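You operate a simulated robot arm through the tools that you are given. There is no shell and no other tool. Be economical: measure what you need, move in short steps, check, and stop when the job is done.

The job below is to be done with a simulated two-armed robot. You get a single attempt, and the scene is never put back.

## Task
Unplug the wooden tester and turn the black coil knob to blue.
Fine: yellow tester button first; each plug to the cup of its colour.

The check looks at the end state, three seconds after you hand in, the way a careful person would. Anything else that was tipped, shoved, dropped, spilled or broken makes it a failure.

## Robot
Two 7-joint arms with fingered hands on one trunk, on a base that drives. Base frame: it is fixed to the floor where the robot stands at the start and does not move with it; the origin is under the middle of the robot, x ahead of it, y to its left, z up. Lengths are in cm, angles in rad, forces in N, time in s.
The left shoulder is at the start at [4.2, 16.2, 106.1], the right one opposite. Places, roughly: black coil socket [70, -40, 90]; brass earth socket [70, -20, 90]; green cup of the wooden tester [50, -40, 90]; white cup of the wooden tester [60, -40, 90]; yellow tester button [50, -20, 90]. Payload 4 kg a hand.
The TCP of each hand is the grasp point between the finger pads, 3.6 cm short of the fingertips. In the tool frame z runs along the fingers and y along their closing line. The gripper opens to 12.4 cm. The gripper's body begins 4.2 cm behind the TCP. The gripper is a hand of 4 fingers: y runs from the thumb to the fingers, the wrist lies at [-1.5, -9.9, -18.9] in the tool frame, and closing takes about 1.5 s.
Orientation is told as [roll, pitch, yaw] about the base's x, y, z axes, in that order, counted from this pose: with the fingers straight down and the wrist toward the robot, the tool's x, y and z point along [0, 1, 0], [1, 0, 0] and [0, 0, -1] of the base frame.

## Interface
- The arms move only by the tool step_arm. It takes "left_motion", "right_motion" or both (then of equal length, played together; a hand with none holds still); each is text: rows parted by semicolons, each of 6 numbers parted by spaces: the shift along the tool's x, y, z in cm, then the turn, a rotation vector about the tool's x, y, z in rad. In form: dx dy dz ax ay az; .... A call has 1 to 12 rows; each row shifts and turns the commanded pose from where the row before left it, along the tool's axes as they then stand. "left_grip" and "right_grip" are, for a hand that has rows, the finger opening in cm, from 0 to 12.4, set as the call begins (left out, the last holds). Each row takes 0.2 s and may step no farther than 5 cm and 0.15 rad from the row before; otherwise, or with a gripper value out of range, the whole call is refused. A pose out of reach is approached as far as the arm can. The call stops where the force on the tool passes 50 N (or 10 N more than at its start, if that is more) or the arm is blocked; 0.2 s more then pass. Each finger travels about 4.5 cm/s and halts on what it meets, pressing with about 32 N; the grip force reading is that of the motor and also rises with nothing between the fingers. The clock runs only during rows and for 0.2 s after the last one: add rows that do not move to give the fingers time. It gives the time, the measured TCP pose, the force on the tool (base axes), the opening and the grip force at its end, in the units of the frame above (readings bear some noise), with the torque about the TCP (base axes, N m) and any sound that the robot's microphone picked up, and new pictures: "views" is both (left out), scene, wrist or none (wrist: the cameras of the hands that moved).
- Cameras (640 x 400 px; columns grow to the right, rows downward): "scene" is now at [14.26, -4.5, 130.67]; the picture's right is [-0.47, -0.88, 0.07], its down [-0.37, 0.12, -0.92] and it looks along [0.80, -0.46, -0.38] (base axes); focal length 222 px, centre (320, 200). "left" rides on the left gripper at [-7.5, -8.6, -12.3] in its tool frame; the picture's right is [-0.70, -0.34, 0.63], its down [0.64, -0.68, 0.35] and it looks along [0.32, 0.65, 0.69] (tool axes); focal length 275 px, centre (320, 200). "right" rides on the right gripper at [7.5, -8.6, -12.3] in its tool frame; the picture's right is [-0.70, 0.34, -0.63], its down [-0.64, -0.68, 0.35] and it looks along [-0.32, 0.65, 0.69] (tool axes); focal length 275 px, centre (320, 200).
- raise_lower(by): slides the trunk up (or, below 0, down) by that many cm; the arms and the scene camera ride with it, the base frame stays. It gives what a move gives, with no picture.
- base_move(legs): drives the robot by 1 to 6 legs, each [ahead, left, turn to the left] in cm, cm and rad, along the robot's own axes; the way and the turn of a leg run together, so that a leg with both is an arc; at most 150 cm and 3.142 rad a leg. The arms and the cameras ride along, it lands a little off, and it stops where it bumps. It gives what a move gives, and a new picture of the scene camera.
- curl_fingers(index, middle, ring, thumb_bend, thumb_turn, hand): sets how far each is bent, from 0 (flat) to 1 (curled in); at 0.3 the hand is open as for a grip, at 0.7 the pads meet at the TCP. One left out holds its place. A second passes; each finger stops where it meets its share of the squeeze, and holds until it gets a number again. A gripper value or a shape takes the hand back. It gives what a move gives, with no picture; readings hold the bend of each and the force on the fingers (four entries, about 0 where the hand has none), thumb and palm. thumb_turn goes from beside the hand (0) to across from the fingers (1), as for a grip.
- set_grasp(shape, hand): the hand has 4 fingers and takes this shape, open, in about a second: jaw (thumb against the fingers, like two jaws); tri (thumb and two fingers); tip (a fingertip pinch); poke (one finger out to press); point (the index stretched); flat (the hand flat); cup (the hand cupped); fist (a fist). The gripper value then closes the fingers along that shape, each until it touches; the sizes above hold for jaw. It gives what a move gives, with no picture.
- pan_tilt(pan, tilt): turns the head with the scene camera to pan (to the left, within 1.501 rad either way) and tilt (down, from -0.506 to 1.204), counted from straight ahead of the robot. It gives what a move gives, and a new picture of the scene camera.
- measure_at(camera, pixels): for up to 12 pixels [column, row] of the newest picture of that camera ("zoom" is the newest enlarged one), the place [x, y, z] in the base frame of the surface seen there, good to about 0.2 cm. No time passes.
- zoom(camera, box): a new picture of the part [left, top, right, bottom] of that camera's present view, enlarged. No time passes.
- finish_job(): hands the job in; it is judged then, once.

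Go step by step. Measure first, check grasps and placings, and put right what went wrong. The budget is 80 turns and 260 pictures, counting those below and the enlarged ones. Unless the task says otherwise, let go and move clear before handing in, and close with one line.

The tools are called after "Call:" as name(argument=value, ...) on one line, values as JSON. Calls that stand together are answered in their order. step_arm: Moves the arms, as the interface text tells. Its arguments: {"type":"object","properties":{"left_motion":{"type":"string"},"left_grip":{"type":"number"},"right_motion":{"type":"string"},"right_grip":{"type":"number"},"views":{"type":"string","enum":["both","scene","wrist","none"]}},"required":[]} The other tools are called the same way: raise_lower (by) slides the trunk up or down; set_grasp (shape, hand) gives the hand a shape; curl_fingers (index, middle, ring, thumb_bend, thumb_turn, hand) moves the fingers one by one; base_move (legs) drives the base; pan_tilt (pan, tilt) turns the head that bears the scene camera; measure_at (camera, pixels) gives the place of the surface under pixels of a picture; zoom (camera, box) takes an enlarged picture of a part of a camera's view; finish_job () hands the job in.

At the start:

```text
time_s: 0.0
left_tcp_pos: [86.39, -9.41, 131.59]
left_orientation: [0.0, 0.0, 0.001]
left_ft_force: [-0.2, 0.2, -0.1]
left_ft_torque: [0.01, -0.04, -0.02]
left_width: 12.35
left_gripper_force: 0.0
left_shape: jaw
left_bend: [0.3, 0.3, 0.3, 0.3, 0.98]
left_finger forces: [0.1, 0.1, 0.0, 0.1, 0.0, 0.0]
right_tcp_pos: [44.03, -59.18, 123.36]
right_orientation: [0.001, 0.0, 0.002]
right_ft_force: [-0.3, -0.1, -0.8]
right_ft_torque: [0.03, -0.02, -0.02]
right_width: 12.38
right_gripper_force: 0.0
right_shape: jaw
right_bend: [0.3, 0.3, 0.3, 0.3, 0.98]
right_finger forces: [0.1, 0.0, 0.1, 0.1, 0.0, 0.0]
trunk travel left (down, up): [-22.5, 25.3]
robot x, y, heading: [-0.15, -0.07, 0.002]
head pan, tilt: [-0.49, 0.257]
```

scene: 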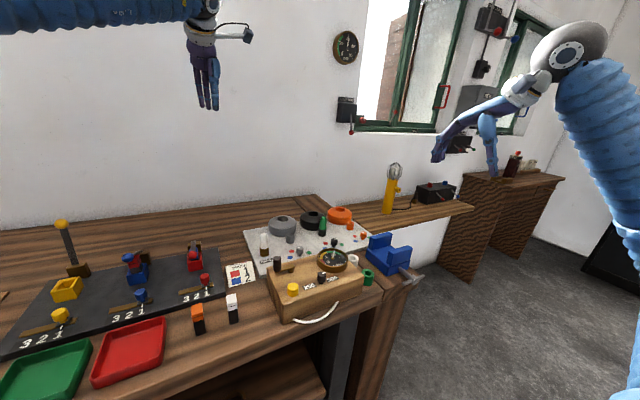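
right: 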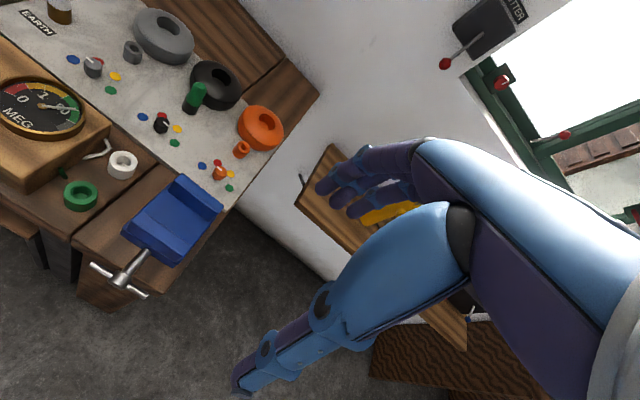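
left: 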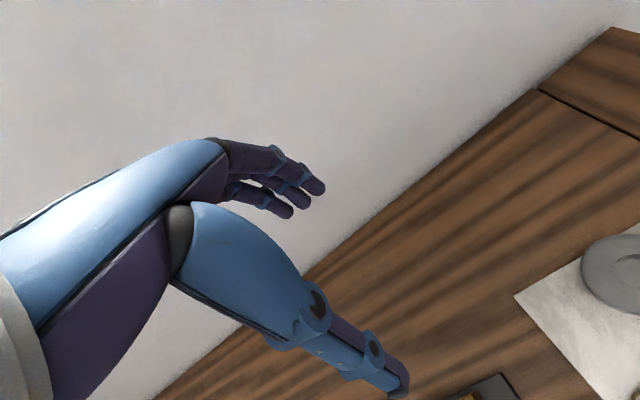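

The scene shows the wooden tester around (315,285) with the yellow button at (292,289), and the coil board behind it. I'll enlarge these areas.

Call:
zoom(camera="scene", box=[230, 190, 420, 330])

Call:
zoom(camera="right", box=[0, 0, 320, 220])

```text
2.86 times, centred on (325, 260) of scene
```

zoom: 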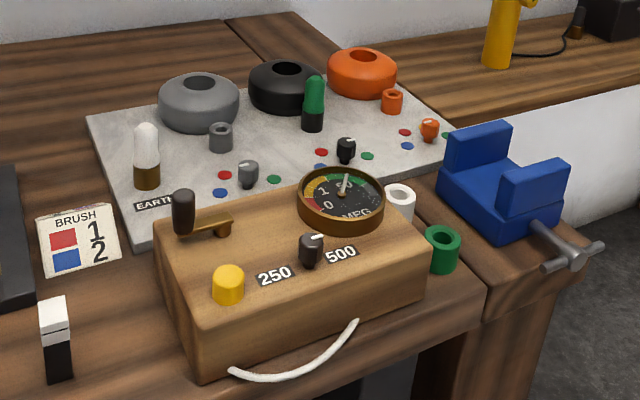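

```text
1.82 times, centred on (160, 110) of right
```

zoom: 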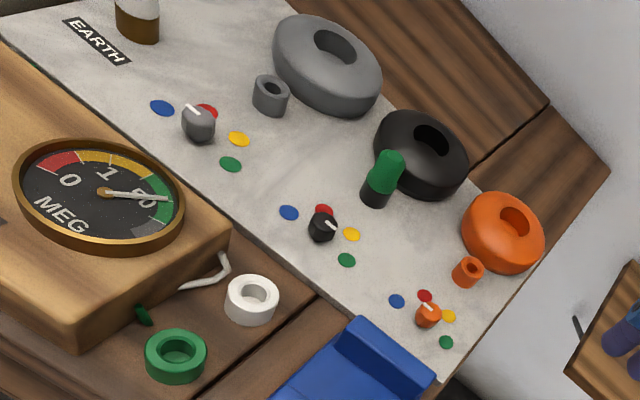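

The dial needle stands near 50 and the black knob points near yellow. I'll measure the key points.

Call:
measure_at(camera="right", pixels=[[161, 119], [163, 122], [144, 106], [162, 105], [176, 117], [173, 130], [194, 86], [190, 100], [120, 160], [130, 165], [81, 190], [81, 200]])

Call:
measure_at(camera="scene", pixels=[[293, 286], [284, 256], [322, 273], [264, 236], [264, 242], [264, 252], [323, 220], [323, 228], [333, 235], [348, 249], [363, 275], [310, 295]])

Call:
pan_tilt(pan=-0.5, tilt=0.75)

```text
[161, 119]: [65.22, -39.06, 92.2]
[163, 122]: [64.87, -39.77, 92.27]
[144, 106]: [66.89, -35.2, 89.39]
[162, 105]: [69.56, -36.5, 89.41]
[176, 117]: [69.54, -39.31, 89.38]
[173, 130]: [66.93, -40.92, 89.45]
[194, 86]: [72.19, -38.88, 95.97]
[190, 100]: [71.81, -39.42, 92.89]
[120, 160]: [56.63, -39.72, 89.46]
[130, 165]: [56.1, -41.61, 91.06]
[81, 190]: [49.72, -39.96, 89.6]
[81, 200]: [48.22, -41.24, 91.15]
```

```text
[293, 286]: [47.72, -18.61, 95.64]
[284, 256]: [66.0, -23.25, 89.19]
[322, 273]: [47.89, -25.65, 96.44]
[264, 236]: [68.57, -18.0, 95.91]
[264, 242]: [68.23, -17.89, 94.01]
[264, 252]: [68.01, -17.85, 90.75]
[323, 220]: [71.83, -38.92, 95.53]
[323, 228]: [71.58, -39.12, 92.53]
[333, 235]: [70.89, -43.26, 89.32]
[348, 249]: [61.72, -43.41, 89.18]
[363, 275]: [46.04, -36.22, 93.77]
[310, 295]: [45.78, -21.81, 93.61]
```

```text
time_s: 0.9
left_tcp_pos: [86.5, -9.48, 131.49]
left_orientation: [0.0, 0.0, -0.001]
left_ft_force: [0.1, 0.1, -0.7]
left_ft_torque: [0.02, -0.02, -0.05]
left_width: 12.34
left_gripper_force: 0.1
left_shape: jaw
left_bend: [0.3, 0.3, 0.3, 0.3, 0.98]
left_finger forces: [0.0, 0.0, 0.0, 0.1, 0.0, 0.1]
right_tcp_pos: [44.0, -59.02, 123.31]
right_orientation: [-0.002, 0.0, 0.0]
right_ft_force: [-0.1, 0.1, -0.2]
right_ft_torque: [-0.01, 0.0, 0.01]
right_width: 12.36
right_gripper_force: 0.0
right_shape: jaw
right_bend: [0.3, 0.3, 0.3, 0.3, 0.98]
right_finger forces: [0.1, 0.0, 0.1, 0.0, 0.1, 0.0]
trunk travel left (down, up): [-22.5, 25.3]
robot x, y, heading: [0.2, -0.4, -0.003]
head pan, tilt: [-0.499, 0.75]
```

scene: 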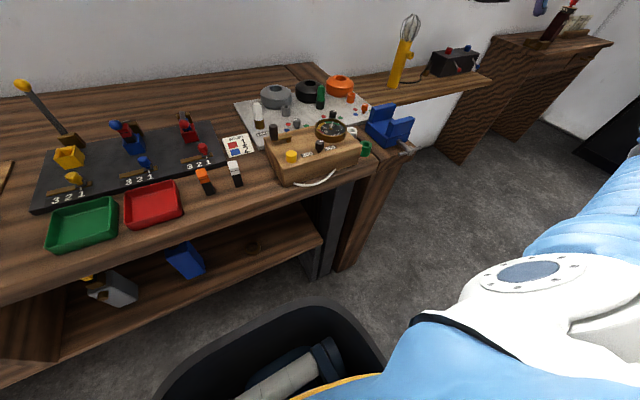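

My pixel mapping from the enlarged picture was off in rows, so I'll take new enlarged views and measure directly in them.

Call:
zoom(camera="right", box=[0, 0, 320, 200])

```text
2.00 times, centred on (160, 100) of right
```

zoom: 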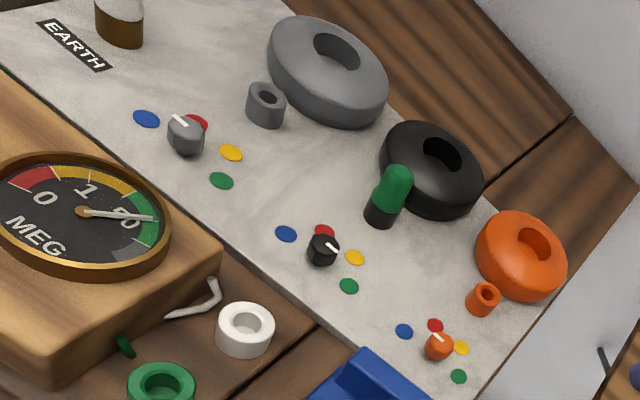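

Call:
measure_at(camera="zoom", pixels=[[321, 240], [337, 251], [329, 245], [287, 233], [324, 231], [355, 257], [349, 286], [398, 173], [378, 218], [261, 320], [230, 325], [322, 262]])

Call:
measure_at(camera="zoom", pixels=[[245, 310], [247, 325], [220, 342], [245, 352], [168, 368], [160, 385], [140, 372], [215, 285], [170, 312], [124, 345], [120, 45], [85, 211]])

Call:
zoom(camera="scene", box=[220, 70, 430, 200])

```text
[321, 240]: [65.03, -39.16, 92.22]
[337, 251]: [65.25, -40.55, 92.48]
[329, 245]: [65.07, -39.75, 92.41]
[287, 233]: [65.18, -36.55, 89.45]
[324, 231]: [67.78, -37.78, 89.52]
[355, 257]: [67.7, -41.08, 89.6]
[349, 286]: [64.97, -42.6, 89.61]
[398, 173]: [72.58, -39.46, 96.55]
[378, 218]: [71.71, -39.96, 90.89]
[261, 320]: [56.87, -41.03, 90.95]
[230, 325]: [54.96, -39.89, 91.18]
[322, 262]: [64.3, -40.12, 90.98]
```

```text
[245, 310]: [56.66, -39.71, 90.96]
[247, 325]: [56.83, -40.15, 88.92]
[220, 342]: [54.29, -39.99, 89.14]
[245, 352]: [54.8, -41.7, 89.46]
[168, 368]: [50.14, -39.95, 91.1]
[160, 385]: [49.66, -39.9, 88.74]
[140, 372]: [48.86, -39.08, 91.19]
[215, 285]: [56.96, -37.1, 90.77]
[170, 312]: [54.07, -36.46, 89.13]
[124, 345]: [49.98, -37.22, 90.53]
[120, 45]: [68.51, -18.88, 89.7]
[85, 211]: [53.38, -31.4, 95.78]
```

```text
3.05 times, centred on (325, 135) of scene
```

zoom: 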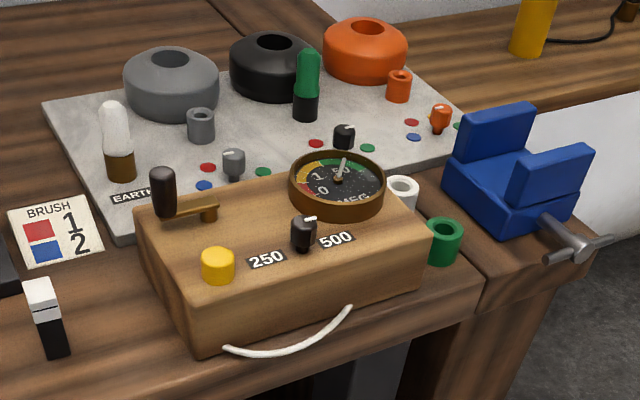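

The dots around the black knob are blue [65.2,-36.6], red [67.8,-37.8], yellow [67.7,-41.1] and green [65.0,-42.6], and its pointer runs along -y, so it is on green. I'll measure the remaining surroundings, then back the base up a little to bring the button within reach.

Call:
measure_at(camera="zoom", pixels=[[218, 253], [218, 262], [303, 225], [162, 175], [115, 105], [118, 150], [308, 55], [275, 70], [275, 95], [200, 112], [403, 185], [445, 228]])

Call:
measure_at(camera="zoom", pixels=[[117, 172], [306, 90], [305, 112], [235, 150], [309, 218], [344, 127], [351, 127], [338, 178], [150, 205], [200, 340], [430, 240], [560, 235]])

Call:
base_move(legs=[[-8, 0, 0]])

Call:
set_grasp(hand="right", shape="poke")

```text
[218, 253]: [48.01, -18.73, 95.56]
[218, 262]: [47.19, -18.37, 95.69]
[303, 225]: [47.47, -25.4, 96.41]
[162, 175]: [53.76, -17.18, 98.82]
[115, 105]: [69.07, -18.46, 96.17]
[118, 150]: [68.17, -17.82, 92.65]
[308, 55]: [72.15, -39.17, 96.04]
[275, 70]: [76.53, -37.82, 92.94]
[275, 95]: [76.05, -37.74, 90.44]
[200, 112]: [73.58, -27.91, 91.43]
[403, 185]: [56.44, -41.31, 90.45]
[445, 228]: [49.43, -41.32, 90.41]
```

```text
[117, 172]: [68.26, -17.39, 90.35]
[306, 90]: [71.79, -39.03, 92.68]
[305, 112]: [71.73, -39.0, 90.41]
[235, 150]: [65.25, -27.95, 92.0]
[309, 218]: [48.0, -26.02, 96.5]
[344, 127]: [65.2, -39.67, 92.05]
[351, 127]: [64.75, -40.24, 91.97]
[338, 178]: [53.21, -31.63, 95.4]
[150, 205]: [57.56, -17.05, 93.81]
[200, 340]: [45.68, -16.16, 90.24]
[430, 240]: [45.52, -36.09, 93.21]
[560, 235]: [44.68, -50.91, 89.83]
```

```text
time_s: 2.0
left_tcp_pos: [78.14, -9.31, 131.85]
left_orientation: [0.0, -0.002, -0.001]
left_ft_force: [0.0, -0.1, 0.0]
left_ft_torque: [0.01, -0.02, 0.0]
left_width: 12.37
left_gripper_force: 0.0
left_shape: jaw
left_bend: [0.3, 0.3, 0.3, 0.3, 0.98]
left_finger forces: [0.1, 0.0, 0.0, 0.0, 0.1, 0.1]
right_tcp_pos: [35.64, -59.05, 123.42]
right_orientation: [0.0, -0.002, 0.0]
right_ft_force: [-0.3, 0.1, 0.7]
right_ft_torque: [-0.01, -0.05, 0.01]
right_width: 12.36
right_gripper_force: 0.0
right_shape: jaw
right_bend: [0.3, 0.3, 0.3, 0.3, 0.98]
right_finger forces: [0.0, 0.0, 0.1, 0.0, 0.0, 0.0]
trunk travel left (down, up): [-22.5, 25.3]
robot x, y, heading: [-8.08, -0.01, 0.002]
head pan, tilt: [-0.499, 0.75]
```

scene: 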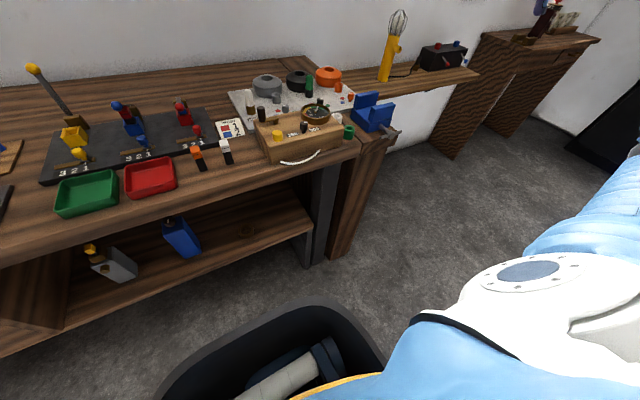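

```text
time_s: 2.9
left_tcp_pos: [78.43, -9.4, 131.69]
left_orientation: [-0.001, 0.001, -0.001]
left_ft_force: [-0.1, -0.6, -0.1]
left_ft_torque: [0.02, 0.0, -0.04]
left_width: 12.35
left_gripper_force: 0.2
left_shape: jaw
left_bend: [0.3, 0.3, 0.3, 0.3, 0.98]
left_finger forces: [0.0, 0.0, 0.0, 0.0, 0.0, 0.0]
right_tcp_pos: [35.93, -58.96, 123.31]
right_orientation: [0.0, 0.0, -0.001]
right_ft_force: [-0.6, 0.5, -0.1]
right_ft_torque: [0.02, 0.0, 0.02]
right_width: 0.01
right_gripper_force: 0.0
right_shape: poke
right_bend: [0.7, 0.7, 0.99, 0.0, 1.0]
right_finger forces: [0.0, 0.1, 0.0, 0.0, 0.0, 0.0]
trunk travel left (down, up): [-22.5, 25.3]
robot x, y, heading: [-7.91, 0.07, 0.003]
head pan, tilt: [-0.499, 0.75]
```

The hand is now in the poke shape. I'll bring it high above the button and look at where the fingertip is.

Call:
step_arm(right_motion="4.4 1.3 0.9 0 0 0;4.4 1.3 0.9 0 0 0;4.4 1.3 0.9 0 0 0;4.4 1.3 0.9 0 0 0;4.4 1.3 0.9 0 0 0;4.4 1.3 0.9 0 0 0;4.4 1.3 0.9 0 0 0;4.4 1.3 0.9 0 0 0;4.4 1.3 0.9 0 0 0;0 0 0 0 0 0")

```text
time_s: 5.1
left_tcp_pos: [78.2, -9.61, 131.82]
left_orientation: [0.001, -0.002, 0.0]
left_ft_force: [0.5, 0.0, 0.2]
left_ft_torque: [0.0, -0.01, 0.0]
left_width: 12.37
left_gripper_force: 0.1
left_shape: jaw
left_bend: [0.3, 0.3, 0.3, 0.3, 0.98]
left_finger forces: [0.0, 0.1, 0.0, 0.1, 0.1, 0.0]
right_tcp_pos: [47.59, -19.57, 115.22]
right_orientation: [0.002, -0.001, 0.0]
right_ft_force: [-0.3, -0.6, 0.1]
right_ft_torque: [0.01, 0.0, 0.01]
right_width: 0.0
right_gripper_force: 0.0
right_shape: poke
right_bend: [0.7, 0.7, 0.99, 0.0, 1.0]
right_finger forces: [0.0, 0.1, 0.0, 0.1, 0.1, 0.0]
trunk travel left (down, up): [-22.5, 25.3]
robot x, y, heading: [-8.15, -0.11, 0.001]
head pan, tilt: [-0.499, 0.75]
```

scene: 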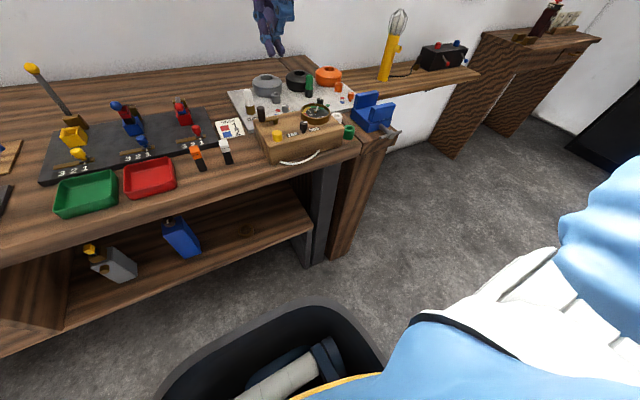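
right: 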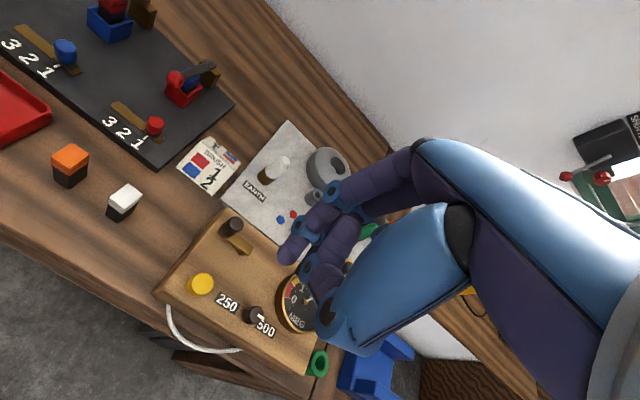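

The wrist picture shows the button at (200,285) and the poking finger near (290,255). I'll check the places of the fingertip and the button.

Call:
zoom(camera="right", box=[150, 130, 390, 380])

Call:
measure_at(camera="right", pixels=[[200, 280], [290, 255], [300, 240], [310, 265], [322, 290], [345, 240], [322, 215], [234, 225]])

Call:
pan_tilt(pan=-0.5, tilt=0.45)

```text
1.60 times, centred on (270, 255) of right
```

zoom: 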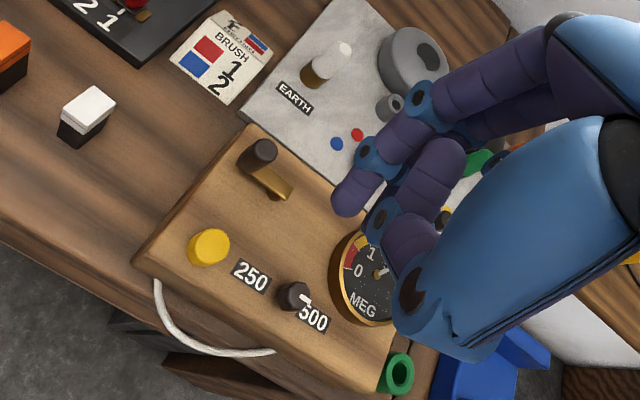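

```text
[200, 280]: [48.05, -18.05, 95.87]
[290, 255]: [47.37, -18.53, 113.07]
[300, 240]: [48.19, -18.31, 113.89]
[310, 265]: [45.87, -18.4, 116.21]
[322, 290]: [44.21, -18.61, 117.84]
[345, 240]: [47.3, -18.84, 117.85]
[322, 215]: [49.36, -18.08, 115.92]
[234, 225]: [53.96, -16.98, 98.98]
```

```text
time_s: 5.9
left_tcp_pos: [78.33, -9.43, 131.68]
left_orientation: [-0.001, 0.0, 0.0]
left_ft_force: [-1.0, 0.5, 0.3]
left_ft_torque: [-0.02, 0.01, -0.01]
left_width: 12.36
left_gripper_force: 0.0
left_shape: jaw
left_bend: [0.3, 0.3, 0.3, 0.3, 0.98]
left_finger forces: [0.1, 0.0, 0.1, 0.0, 0.0, 0.1]
right_tcp_pos: [47.61, -19.59, 115.22]
right_orientation: [0.0, 0.002, -0.001]
right_ft_force: [1.0, 0.1, 0.1]
right_ft_torque: [0.02, -0.02, 0.02]
right_width: 0.01
right_gripper_force: 0.0
right_shape: poke
right_bend: [0.7, 0.7, 0.99, 0.0, 1.0]
right_finger forces: [0.0, 0.0, 0.0, 0.0, 0.0, 0.0]
trunk travel left (down, up): [-22.5, 25.3]
robot x, y, heading: [-8.11, -0.33, -0.001]
head pan, tilt: [-0.499, 0.45]
```

scene: 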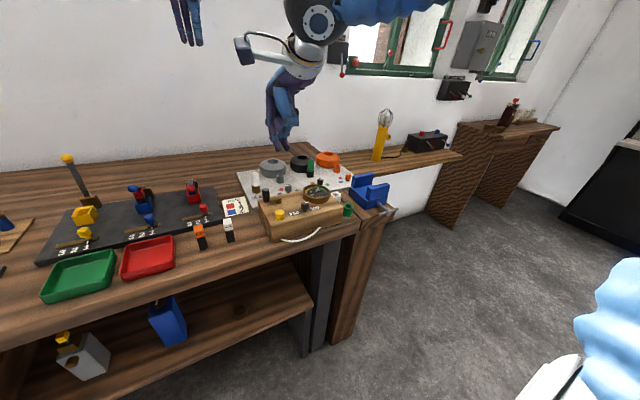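

The foremost fingertip is near [47.4,-18.5,~112.5], almost right over the button at [47.8,-18.5,95.7]. I'll look at the hand from the side before descending.

Call:
zoom(camera="scene", box=[230, 60, 350, 160])

Call:
step_arm(right_motion="0.5 0.2 4 0 0 0;0 0 4 0 0 0;0 0 3 0 0 0;0 0 0 0 0 0")

```text
4.00 times, centred on (290, 110) of scene
```

zoom: 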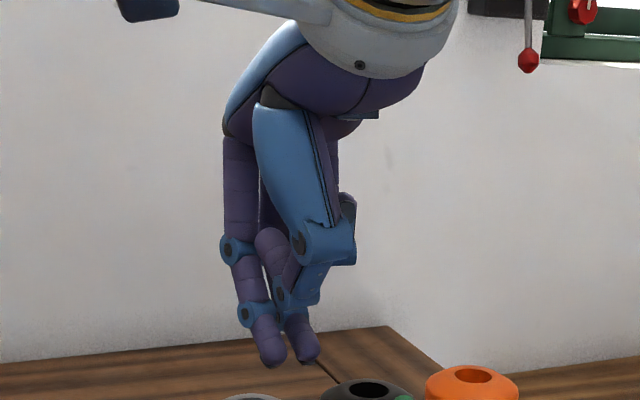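

```text
time_s: 6.9
left_tcp_pos: [78.24, -9.3, 131.76]
left_orientation: [0.0, -0.001, 0.0]
left_ft_force: [-0.2, -0.3, 0.1]
left_ft_torque: [-0.02, -0.03, 0.04]
left_width: 12.38
left_gripper_force: 0.0
left_shape: jaw
left_bend: [0.3, 0.3, 0.3, 0.3, 0.98]
left_finger forces: [0.0, 0.1, 0.0, 0.0, 0.0, 0.0]
right_tcp_pos: [47.71, -18.93, 104.37]
right_orientation: [-0.001, 0.001, 0.0]
right_ft_force: [-0.2, 0.1, 0.0]
right_ft_torque: [-0.01, 0.01, -0.02]
right_width: 0.02
right_gripper_force: 0.1
right_shape: poke
right_bend: [0.7, 0.7, 0.99, 0.0, 1.0]
right_finger forces: [0.0, 0.0, 0.0, 0.0, 0.0, 0.0]
trunk travel left (down, up): [-22.5, 25.3]
robot x, y, heading: [-8.09, -0.04, 0.002]
head pan, tilt: [-0.499, 0.45]
```

scene: 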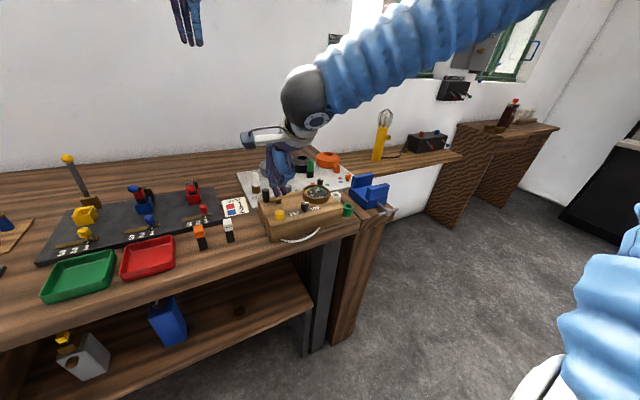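
right: 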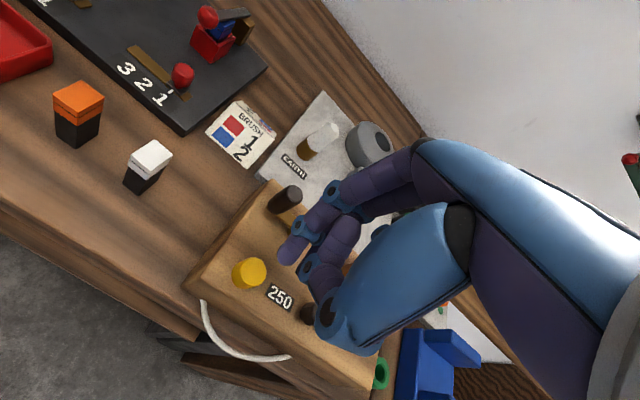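

The finger is near the crank at [53.8,-17.2,99], so I'll aim at the button's near half. I'll go down in smaller steps.

Call:
step_arm(right_motion="0.3 -0.4 2 0 0 0;0 0 1.5 0 0 0;0 0 0 0 0 0")

Call:
zoom(camera="scene", box=[240, 140, 350, 240])

Call:
zoom(camera="right", box=[210, 160, 370, 300])

```text
time_s: 7.7
left_tcp_pos: [78.25, -9.35, 131.63]
left_orientation: [0.001, 0.0, 0.0]
left_ft_force: [-0.7, -0.3, -0.3]
left_ft_torque: [0.01, 0.0, -0.01]
left_width: 12.34
left_gripper_force: 0.1
left_shape: jaw
left_bend: [0.3, 0.3, 0.3, 0.3, 0.98]
left_finger forces: [0.0, 0.1, 0.0, 0.0, 0.1, 0.0]
right_tcp_pos: [47.2, -18.58, 100.84]
right_orientation: [0.0, 0.001, 0.0]
right_ft_force: [0.6, -0.4, 0.3]
right_ft_torque: [-0.01, 0.0, -0.02]
right_width: 0.0
right_gripper_force: 0.1
right_shape: poke
right_bend: [0.7, 0.7, 0.99, 0.0, 1.0]
right_finger forces: [0.0, 0.0, 0.0, 0.0, 0.0, 0.0]
trunk travel left (down, up): [-22.5, 25.3]
robot x, y, heading: [-8.12, -0.12, -0.005]
head pan, tilt: [-0.499, 0.45]
```

scene: 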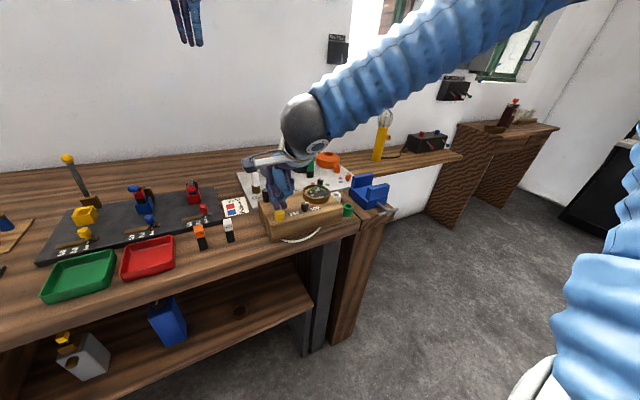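
right: 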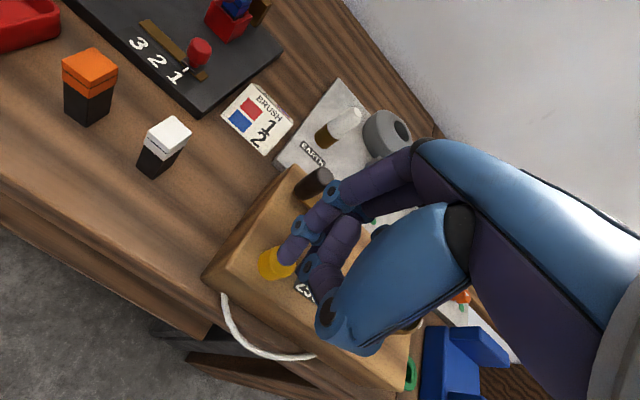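

```text
4.00 times, centred on (295, 190) of scene
```

zoom: 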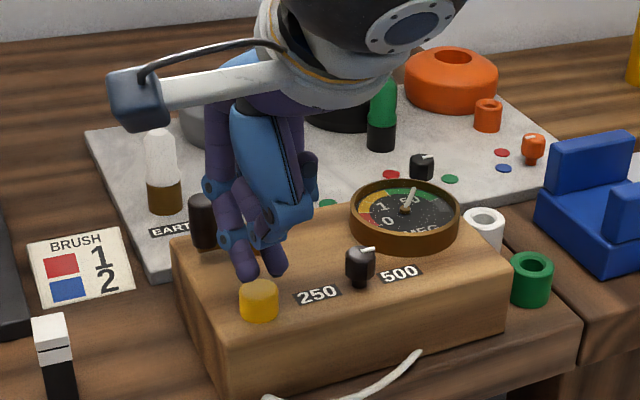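

```text
2.86 times, centred on (290, 230) of right
```

zoom: 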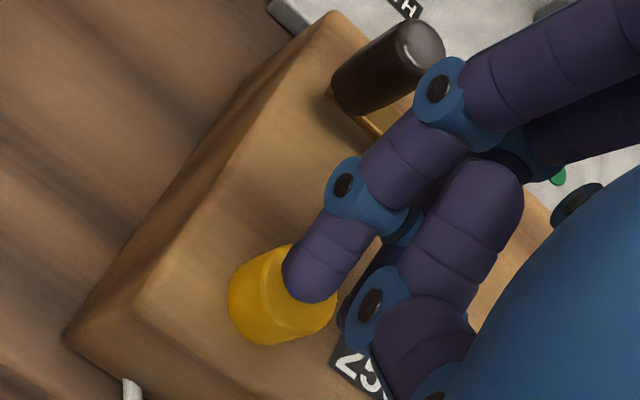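

The fingertip is just over the button, but the finger's knuckle is near the crank top, so I'll measure both before pressing.

Call:
measure_at(camera="zoom", pixels=[[410, 45], [380, 60], [437, 90], [430, 115], [400, 150], [345, 185], [310, 280], [295, 295], [260, 270], [460, 70], [430, 40], [285, 330]])

```text
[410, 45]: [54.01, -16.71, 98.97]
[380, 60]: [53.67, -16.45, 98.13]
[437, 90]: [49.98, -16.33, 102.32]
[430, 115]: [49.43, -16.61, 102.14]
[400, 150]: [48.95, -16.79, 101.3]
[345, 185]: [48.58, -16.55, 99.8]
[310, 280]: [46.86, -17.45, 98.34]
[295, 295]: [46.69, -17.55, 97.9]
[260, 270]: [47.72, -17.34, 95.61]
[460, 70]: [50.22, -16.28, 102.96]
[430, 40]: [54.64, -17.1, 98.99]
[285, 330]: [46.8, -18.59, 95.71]
```

There is about 1.5 cm of clearance from the crank. I'll curl the middle finger away so that only the index presses, then step down on the button.

Call:
curl_fingers(hand="right", middle=1.0, index=0.7)

Call:
step_arm(right_motion="-0.4 0.4 0.8 0 0 0;0 0 0.5 0 0 0;0 0 0.5 0 0 0;0 0 0 0 0 0", views="wrist")

Call:
zoom(camera="scene", box=[240, 140, 350, 240])

```text
time_s: 8.7
left_tcp_pos: [78.38, -9.3, 131.64]
left_orientation: [-0.001, 0.001, -0.001]
left_ft_force: [-0.3, 0.8, 0.1]
left_ft_torque: [0.0, -0.01, 0.01]
left_width: 12.34
left_gripper_force: 0.0
left_shape: jaw
left_bend: [0.3, 0.3, 0.3, 0.3, 0.98]
left_finger forces: [0.0, 0.0, 0.0, 0.1, 0.0, 0.0]
right_tcp_pos: [47.29, -18.71, 100.83]
right_orientation: [0.002, -0.001, 0.0]
right_ft_force: [0.0, -0.5, -0.6]
right_ft_torque: [-0.02, 0.0, -0.03]
right_width: 3.72
right_gripper_force: 0.0
right_shape: fingers
right_bend: [0.7, 1.0, 0.99, 0.0, 1.0]
right_finger forces: [0.1, 0.0, 0.1, 0.1, 0.1, 0.0]
trunk travel left (down, up): [-22.5, 25.3]
robot x, y, heading: [-8.06, 0.37, -0.002]
head pan, tilt: [-0.499, 0.45]
```

```text
time_s: 9.7
left_tcp_pos: [78.29, -9.37, 131.75]
left_orientation: [0.001, -0.001, 0.0]
left_ft_force: [0.0, -0.5, 0.5]
left_ft_torque: [0.04, 0.02, 0.01]
left_width: 12.37
left_gripper_force: 0.1
left_shape: jaw
left_bend: [0.3, 0.3, 0.3, 0.3, 0.98]
left_finger forces: [0.1, 0.0, 0.1, 0.0, 0.1, 0.1]
right_tcp_pos: [47.77, -19.11, 98.9]
right_orientation: [0.0, 0.001, 0.001]
right_ft_force: [1.5, 1.0, 4.2]
right_ft_torque: [0.07, -0.06, -0.01]
right_width: 3.66
right_gripper_force: 2.6
right_shape: fingers
right_bend: [0.7, 1.0, 0.99, 0.0, 1.0]
right_finger forces: [4.9, 0.0, 0.0, 0.1, 0.1, 0.1]
trunk travel left (down, up): [-22.5, 25.3]
robot x, y, heading: [-8.2, -0.12, 0.0]
head pan, tilt: [-0.499, 0.45]
heard: click
```

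right: 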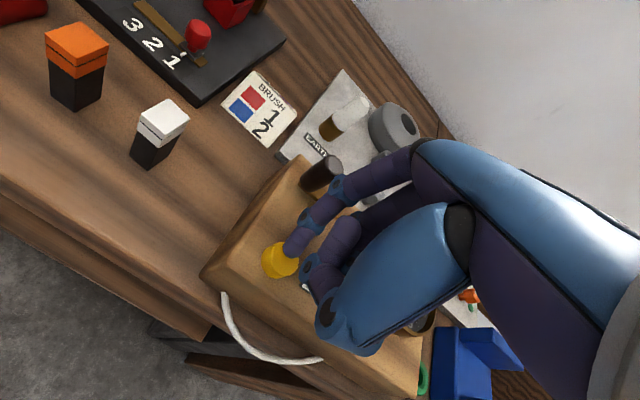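

```text
4.00 times, centred on (295, 190) of scene
```

zoom: 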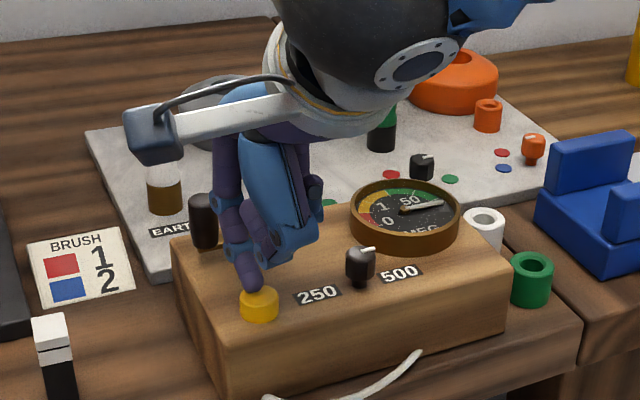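

A click was heard, the force rose to 4 N and the needle moved, so the button is pressed. I'll hold it briefly, then lift straight up and check.

Call:
step_arm(right_motion="0 0 0.2 0 0 0;0 0 0 0 0 0;0 0 0 0 0 0;0 0 0 0 0 0;0 0 0 0 0 0;0 0 -2 0 0 0;0 0 -4 0 0 0;0 0 -5 0 0 0;0 0 -5 0 0 0;0 0 -3 0 0 0", views="none")

Call:
zoom(camera="scene", box=[220, 110, 400, 240])

```text
time_s: 11.9
left_tcp_pos: [78.31, -9.24, 131.71]
left_orientation: [0.001, 0.0, 0.002]
left_ft_force: [-0.2, 0.9, -0.4]
left_ft_torque: [0.01, 0.01, -0.01]
left_width: 12.37
left_gripper_force: 0.1
left_shape: jaw
left_bend: [0.3, 0.3, 0.3, 0.3, 0.98]
left_finger forces: [0.0, 0.0, 0.1, 0.0, 0.0, 0.1]
right_tcp_pos: [47.64, -19.06, 117.71]
right_orientation: [0.0, 0.0, 0.002]
right_ft_force: [0.5, -0.1, 0.5]
right_ft_torque: [0.02, -0.01, 0.0]
right_width: 3.74
right_gripper_force: 0.0
right_shape: fingers
right_bend: [0.7, 1.0, 0.99, 0.0, 1.0]
right_finger forces: [0.0, 0.0, 0.0, 0.0, 0.0, 0.1]
trunk travel left (down, up): [-22.5, 25.3]
robot x, y, heading: [-8.35, 0.03, 0.003]
head pan, tilt: [-0.499, 0.45]
```

```text
3.08 times, centred on (310, 175) of scene
```

zoom: 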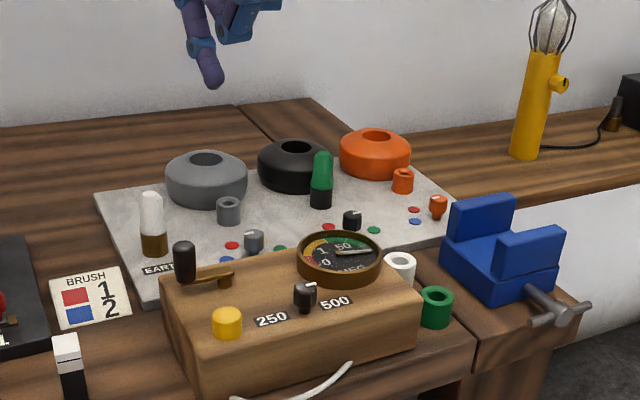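

The needle has swung to the end after the press, so that part is done. Next I'll set the tri shape, measure the white plug and go above it.

Call:
measure_at(camera="zoom", pixels=[[150, 196], [151, 205], [152, 230], [140, 225], [162, 225], [153, 245], [205, 175], [322, 155], [321, 180], [320, 200], [402, 262], [437, 295]])

Call:
set_grasp(hand="right", shape="tri")

Call:
step_arm(right_motion="0 4.2 0 0 0 0;0 4.2 0 0 0 0;0 4.2 0 0 0 0;0 4.2 0 0 0 0;0.5 4 0 0 0 0;0 0 3 0 0 0;0 0 3 0 0 0;0 0 0 0 0 0")

```text
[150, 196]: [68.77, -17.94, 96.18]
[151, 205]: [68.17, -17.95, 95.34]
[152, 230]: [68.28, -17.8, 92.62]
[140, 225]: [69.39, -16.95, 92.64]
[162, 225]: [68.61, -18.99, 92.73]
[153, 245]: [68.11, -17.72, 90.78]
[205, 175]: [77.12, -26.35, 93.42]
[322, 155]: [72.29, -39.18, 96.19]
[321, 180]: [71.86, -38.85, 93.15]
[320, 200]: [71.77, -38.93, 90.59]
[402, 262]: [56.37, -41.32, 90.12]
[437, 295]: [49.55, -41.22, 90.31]
```

```text
time_s: 12.8
left_tcp_pos: [78.33, -9.4, 131.66]
left_orientation: [-0.001, 0.0, 0.001]
left_ft_force: [-0.2, 1.1, -0.5]
left_ft_torque: [0.02, 0.02, -0.02]
left_width: 12.36
left_gripper_force: 0.0
left_shape: jaw
left_bend: [0.3, 0.3, 0.3, 0.3, 0.98]
left_finger forces: [0.0, 0.0, 0.1, 0.0, 0.0, 0.0]
right_tcp_pos: [47.67, -19.18, 117.59]
right_orientation: [0.0, 0.0, 0.0]
right_ft_force: [-0.4, -0.1, 0.0]
right_ft_torque: [0.0, -0.03, 0.04]
right_width: 12.36
right_gripper_force: 0.1
right_shape: tri
right_bend: [0.3, 0.3, 0.99, 0.3, 0.98]
right_finger forces: [0.1, 0.0, 0.1, 0.0, 0.0, 0.0]
trunk travel left (down, up): [-22.5, 25.3]
robot x, y, heading: [-7.69, -0.14, 0.0]
head pan, tilt: [-0.499, 0.45]
```

```text
time_s: 14.6
left_tcp_pos: [78.21, -9.49, 131.74]
left_orientation: [0.001, 0.0, 0.0]
left_ft_force: [0.1, -0.6, 0.5]
left_ft_torque: [0.03, -0.04, 0.0]
left_width: 12.36
left_gripper_force: 0.1
left_shape: jaw
left_bend: [0.3, 0.3, 0.3, 0.3, 0.98]
left_finger forces: [0.0, 0.0, 0.0, 0.0, 0.1, 0.1]
right_tcp_pos: [68.72, -18.48, 111.63]
right_orientation: [-0.001, 0.0, -0.001]
right_ft_force: [-0.4, 0.4, 0.2]
right_ft_torque: [0.0, -0.01, -0.02]
right_width: 12.35
right_gripper_force: 0.1
right_shape: tri
right_bend: [0.3, 0.3, 0.99, 0.3, 0.98]
right_finger forces: [0.1, 0.1, 0.1, 0.1, 0.0, 0.0]
trunk travel left (down, up): [-22.5, 25.3]
robot x, y, heading: [-8.08, -0.17, 0.0]
head pan, tilt: [-0.499, 0.45]
```

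scene: 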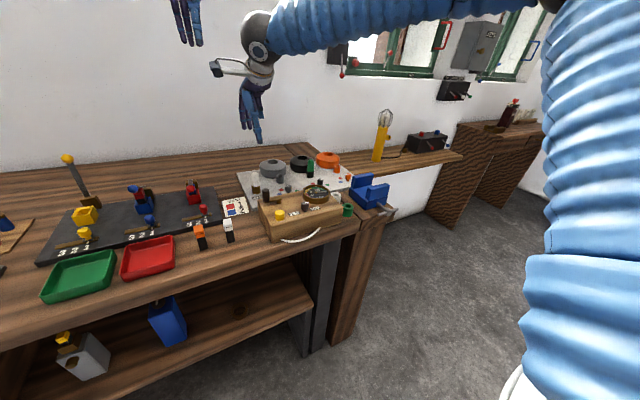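
right: 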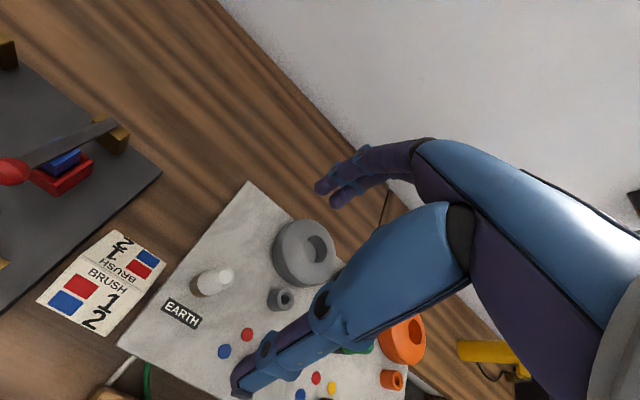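

The white plug's centre is about [69.2,-18.0], with its grip from about 92 to 96.5. I'll descend to just above it and check.

Call:
step_arm(right_motion="0.4 0.5 4 0 0 0;0 0 4 0 0 0;0 0 3 0 0 0;0 0 0 0 0 0")

Call:
zoom(camera="scene", box=[200, 90, 340, 220])

```text
time_s: 15.6
left_tcp_pos: [78.26, -9.46, 131.65]
left_orientation: [0.0, 0.002, 0.001]
left_ft_force: [-0.5, -0.1, -0.4]
left_ft_torque: [-0.02, -0.01, 0.03]
left_width: 12.37
left_gripper_force: 0.1
left_shape: jaw
left_bend: [0.3, 0.3, 0.3, 0.3, 0.98]
left_finger forces: [0.0, 0.0, 0.0, 0.0, 0.0, 0.0]
right_tcp_pos: [69.04, -18.2, 100.83]
right_orientation: [-0.001, 0.001, -0.001]
right_ft_force: [0.2, -0.1, 1.1]
right_ft_torque: [0.0, -0.04, -0.01]
right_width: 12.39
right_gripper_force: 0.1
right_shape: tri
right_bend: [0.3, 0.3, 0.99, 0.3, 0.98]
right_finger forces: [0.0, 0.0, 0.1, 0.1, 0.0, 0.1]
trunk travel left (down, up): [-22.5, 25.3]
robot x, y, heading: [-8.08, -0.14, 0.002]
head pan, tilt: [-0.499, 0.45]
```

scene: 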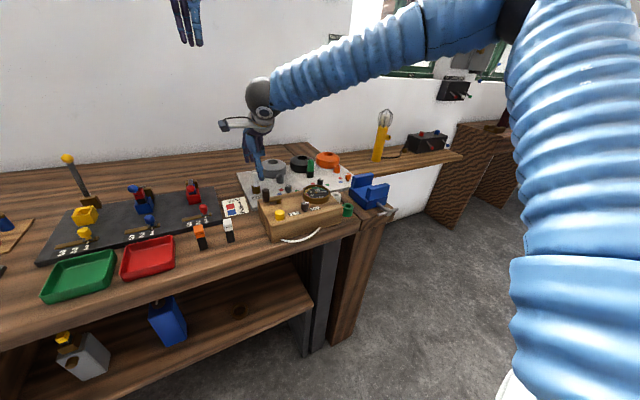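
right: 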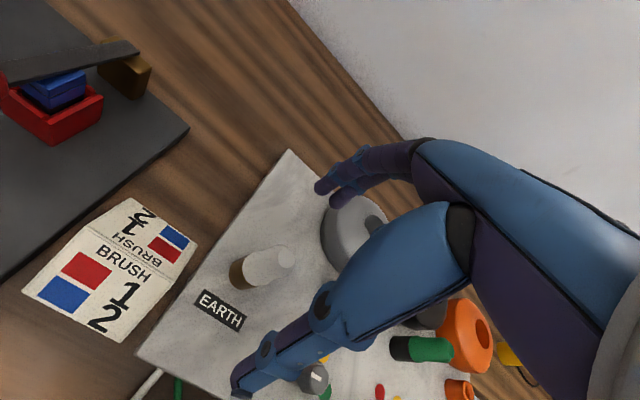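

```text
3.08 times, centred on (270, 155) of scene
```

zoom: 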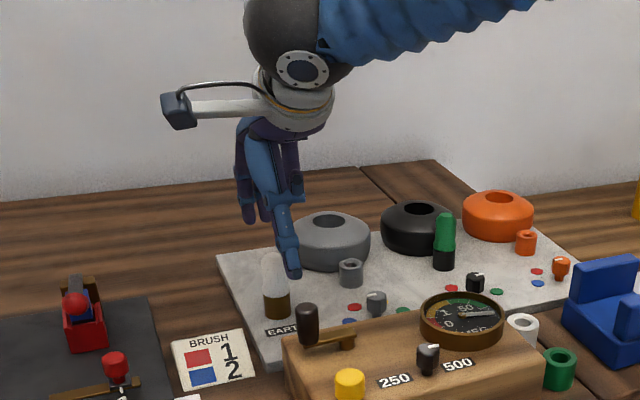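

The hand is over the plug with the grey coil close to the fingers, so I'll narrow the opening to 6 cm first and then descend.

Call:
step_arm(right_grip=6, right_motion="0 0 0 0 0 0;0 0 0 0 0 0;0 0 0 0 0 0;0 0 0 0 0 0;0.1 0.1 0 0 0 0", views="wrist")

Call:
zoom(camera="right", box=[200, 130, 480, 400])

Call:
zoom(camera="scene", box=[210, 110, 310, 210])

```text
time_s: 16.8
left_tcp_pos: [78.37, -9.4, 131.69]
left_orientation: [0.0, 0.0, 0.0]
left_ft_force: [0.3, 0.5, -0.3]
left_ft_torque: [0.03, 0.01, 0.0]
left_width: 12.37
left_gripper_force: 0.0
left_shape: jaw
left_bend: [0.3, 0.3, 0.3, 0.3, 0.98]
left_finger forces: [0.0, 0.0, 0.0, 0.1, 0.0, 0.1]
right_tcp_pos: [69.02, -18.17, 100.68]
right_orientation: [0.0, 0.0, 0.001]
right_ft_force: [-0.1, -0.2, 0.1]
right_ft_torque: [-0.01, 0.02, 0.01]
right_width: 6.01
right_gripper_force: 0.1
right_shape: tri
right_bend: [0.42, 0.46, 0.99, 0.56, 1.0]
right_finger forces: [0.0, 0.0, 0.0, 0.1, 0.0, 0.0]
trunk travel left (down, up): [-22.5, 25.3]
robot x, y, heading: [-7.89, -0.38, -0.0]
head pan, tilt: [-0.499, 0.45]
```

right: 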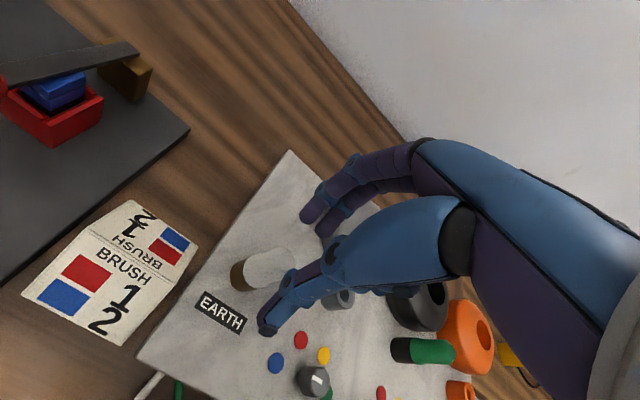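

```text
1.48 times, centred on (340, 265) of right
```

zoom: 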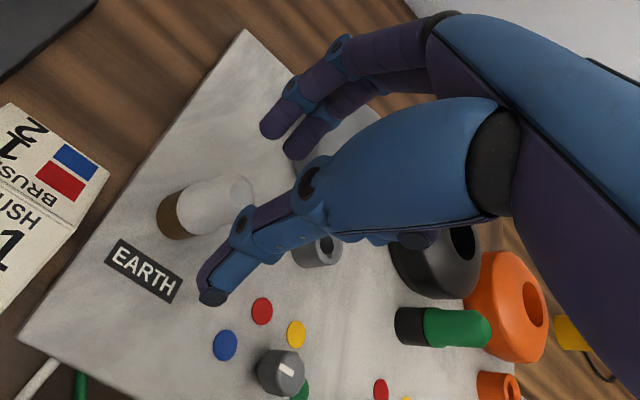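

```text
4.00 times, centred on (260, 160) of scene
```

zoom: 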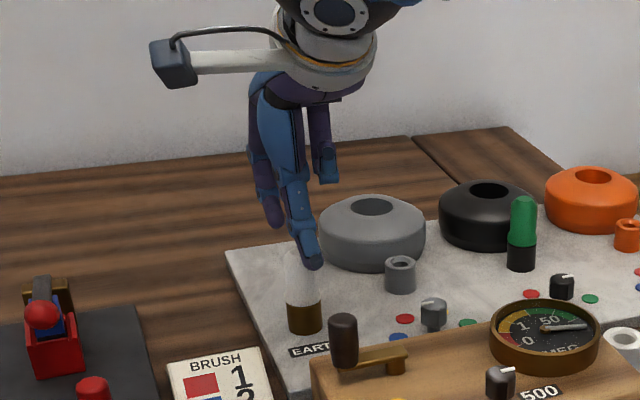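

I'll measure the fingertips against the plug.

Call:
measure_at(camera="right", pixels=[[267, 325], [283, 300], [308, 217], [325, 230], [295, 262], [292, 250], [265, 270], [238, 278], [265, 255], [300, 278]])

```text
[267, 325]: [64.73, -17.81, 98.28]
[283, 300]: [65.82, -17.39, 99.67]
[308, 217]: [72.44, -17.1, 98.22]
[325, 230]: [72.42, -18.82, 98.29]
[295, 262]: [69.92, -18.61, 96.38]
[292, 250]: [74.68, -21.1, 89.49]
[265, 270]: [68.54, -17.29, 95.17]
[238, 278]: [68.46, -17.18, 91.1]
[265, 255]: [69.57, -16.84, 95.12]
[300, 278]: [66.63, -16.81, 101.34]
```

The thumb is at x≈65 and the fingers at x≈72.4, and they straddle the plug evenly. I'll descend 6.2 cm and close.

Call:
step_arm(right_motion="0.1 0.2 3 0 0 0;0 0 3.2 0 0 0;0 0 0 0 0 0", views="none")

Call:
step_arm(right_grip=0, right_motion="0 0 0 0 0 0;0 0 0 0 0 0;0 0 0 0 0 0;0 0 0 0 0 0;0 0 0 0 0 0;0 0 0 0 0 0", views="wrist")

Call:
zoom(camera="scene", box=[210, 110, 310, 210])

```text
time_s: 17.6
left_tcp_pos: [78.34, -9.33, 131.73]
left_orientation: [-0.001, -0.003, -0.001]
left_ft_force: [-0.4, 0.4, -0.6]
left_ft_torque: [-0.01, -0.02, 0.0]
left_width: 12.37
left_gripper_force: 0.1
left_shape: jaw
left_bend: [0.3, 0.3, 0.3, 0.3, 0.98]
left_finger forces: [0.0, 0.1, 0.0, 0.0, 0.0, 0.1]
right_tcp_pos: [69.29, -18.04, 94.53]
right_orientation: [0.001, 0.0, 0.002]
right_ft_force: [0.2, -0.2, 0.0]
right_ft_torque: [0.01, -0.01, -0.02]
right_width: 6.03
right_gripper_force: 0.1
right_shape: tri
right_bend: [0.42, 0.46, 0.99, 0.56, 1.0]
right_finger forces: [0.0, 0.0, 0.1, 0.0, 0.0, 0.0]
trunk travel left (down, up): [-22.5, 25.3]
robot x, y, heading: [-8.25, -0.49, -0.007]
head pan, tilt: [-0.499, 0.45]
```

```text
time_s: 19.0
left_tcp_pos: [78.24, -9.34, 131.65]
left_orientation: [0.0, -0.001, -0.001]
left_ft_force: [0.2, 0.3, 0.7]
left_ft_torque: [0.02, -0.02, 0.01]
left_width: 12.39
left_gripper_force: 0.0
left_shape: jaw
left_bend: [0.3, 0.3, 0.3, 0.3, 0.98]
left_finger forces: [0.2, 0.0, 0.1, 0.0, 0.0, 0.0]
right_tcp_pos: [69.25, -18.15, 94.61]
right_orientation: [0.0, 0.0, 0.0]
right_ft_force: [-4.4, 1.2, 2.7]
right_ft_torque: [0.0, -0.35, -0.04]
right_width: 2.42
right_gripper_force: 31.8
right_shape: tri
right_bend: [0.61, 0.62, 1.0, 0.62, 1.0]
right_finger forces: [15.2, 16.3, 0.0, 0.0, 35.5, 0.0]
trunk travel left (down, up): [-22.5, 25.3]
robot x, y, heading: [-7.98, 0.16, -0.0]
head pan, tilt: [-0.499, 0.45]
```

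right: 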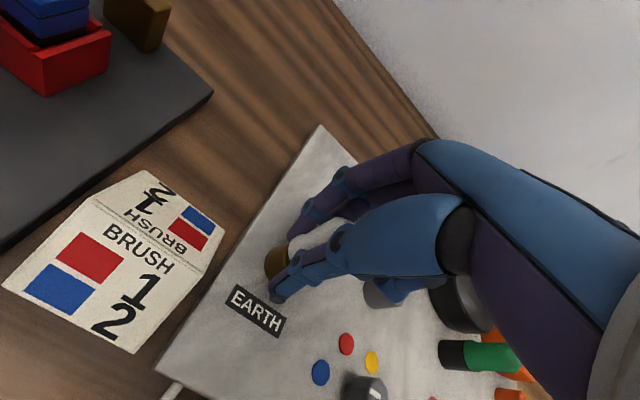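

```text
4.00 times, centred on (260, 160) of scene
```

zoom: 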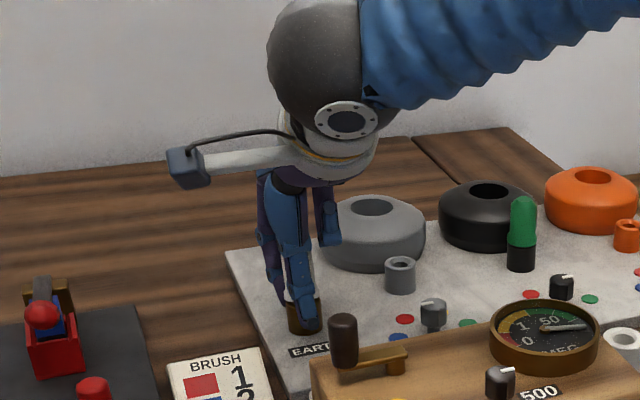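

The plug is gripped at 2.4 cm, with about 35 N on the thumb. I'll pull straight up in small steps.

Call:
step_arm(right_motion="0 0 -0.5 0 0 0;0 0 -0.5 0 0 0;0 0 -1 0 0 0;0 0 -1 0 0 0;0 0 -1 0 0 0;0 0 0 0 0 0", views="wrist")

Call:
zoom(camera="scene", box=[210, 110, 310, 210])

```text
time_s: 20.4
left_tcp_pos: [78.52, -9.45, 131.71]
left_orientation: [0.001, 0.001, -0.001]
left_ft_force: [0.2, 0.3, -0.2]
left_ft_torque: [0.0, 0.02, -0.02]
left_width: 12.37
left_gripper_force: 0.0
left_shape: jaw
left_bend: [0.3, 0.3, 0.3, 0.3, 0.98]
left_finger forces: [0.1, 0.0, 0.0, 0.1, 0.1, 0.1]
right_tcp_pos: [69.39, -18.08, 98.55]
right_orientation: [0.0, 0.003, -0.001]
right_ft_force: [-0.2, -0.4, -1.0]
right_ft_torque: [0.0, -0.03, 0.02]
right_width: 1.87
right_gripper_force: 31.7
right_shape: tri
right_bend: [0.61, 0.64, 1.0, 0.64, 1.0]
right_finger forces: [17.0, 18.4, 0.0, 0.0, 35.3, 0.0]
trunk travel left (down, up): [-22.5, 25.3]
robot x, y, heading: [-8.08, 0.01, -0.003]
head pan, tilt: [-0.499, 0.45]
```

right: 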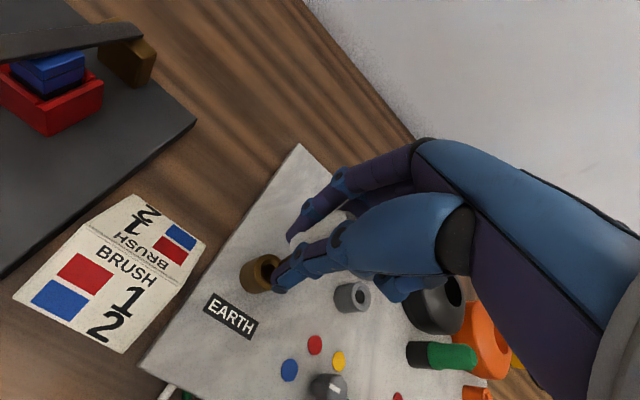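

```text
4.00 times, centred on (260, 160) of scene
```

zoom: 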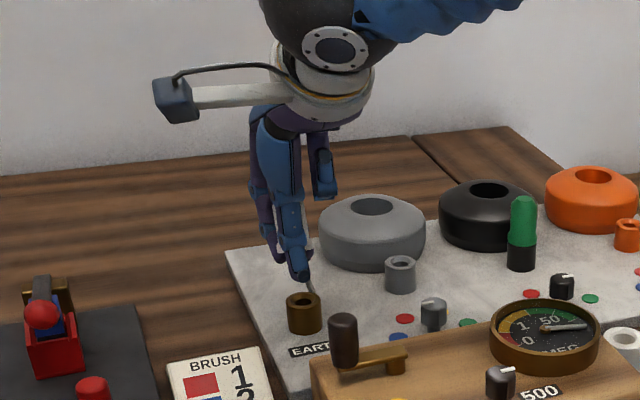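

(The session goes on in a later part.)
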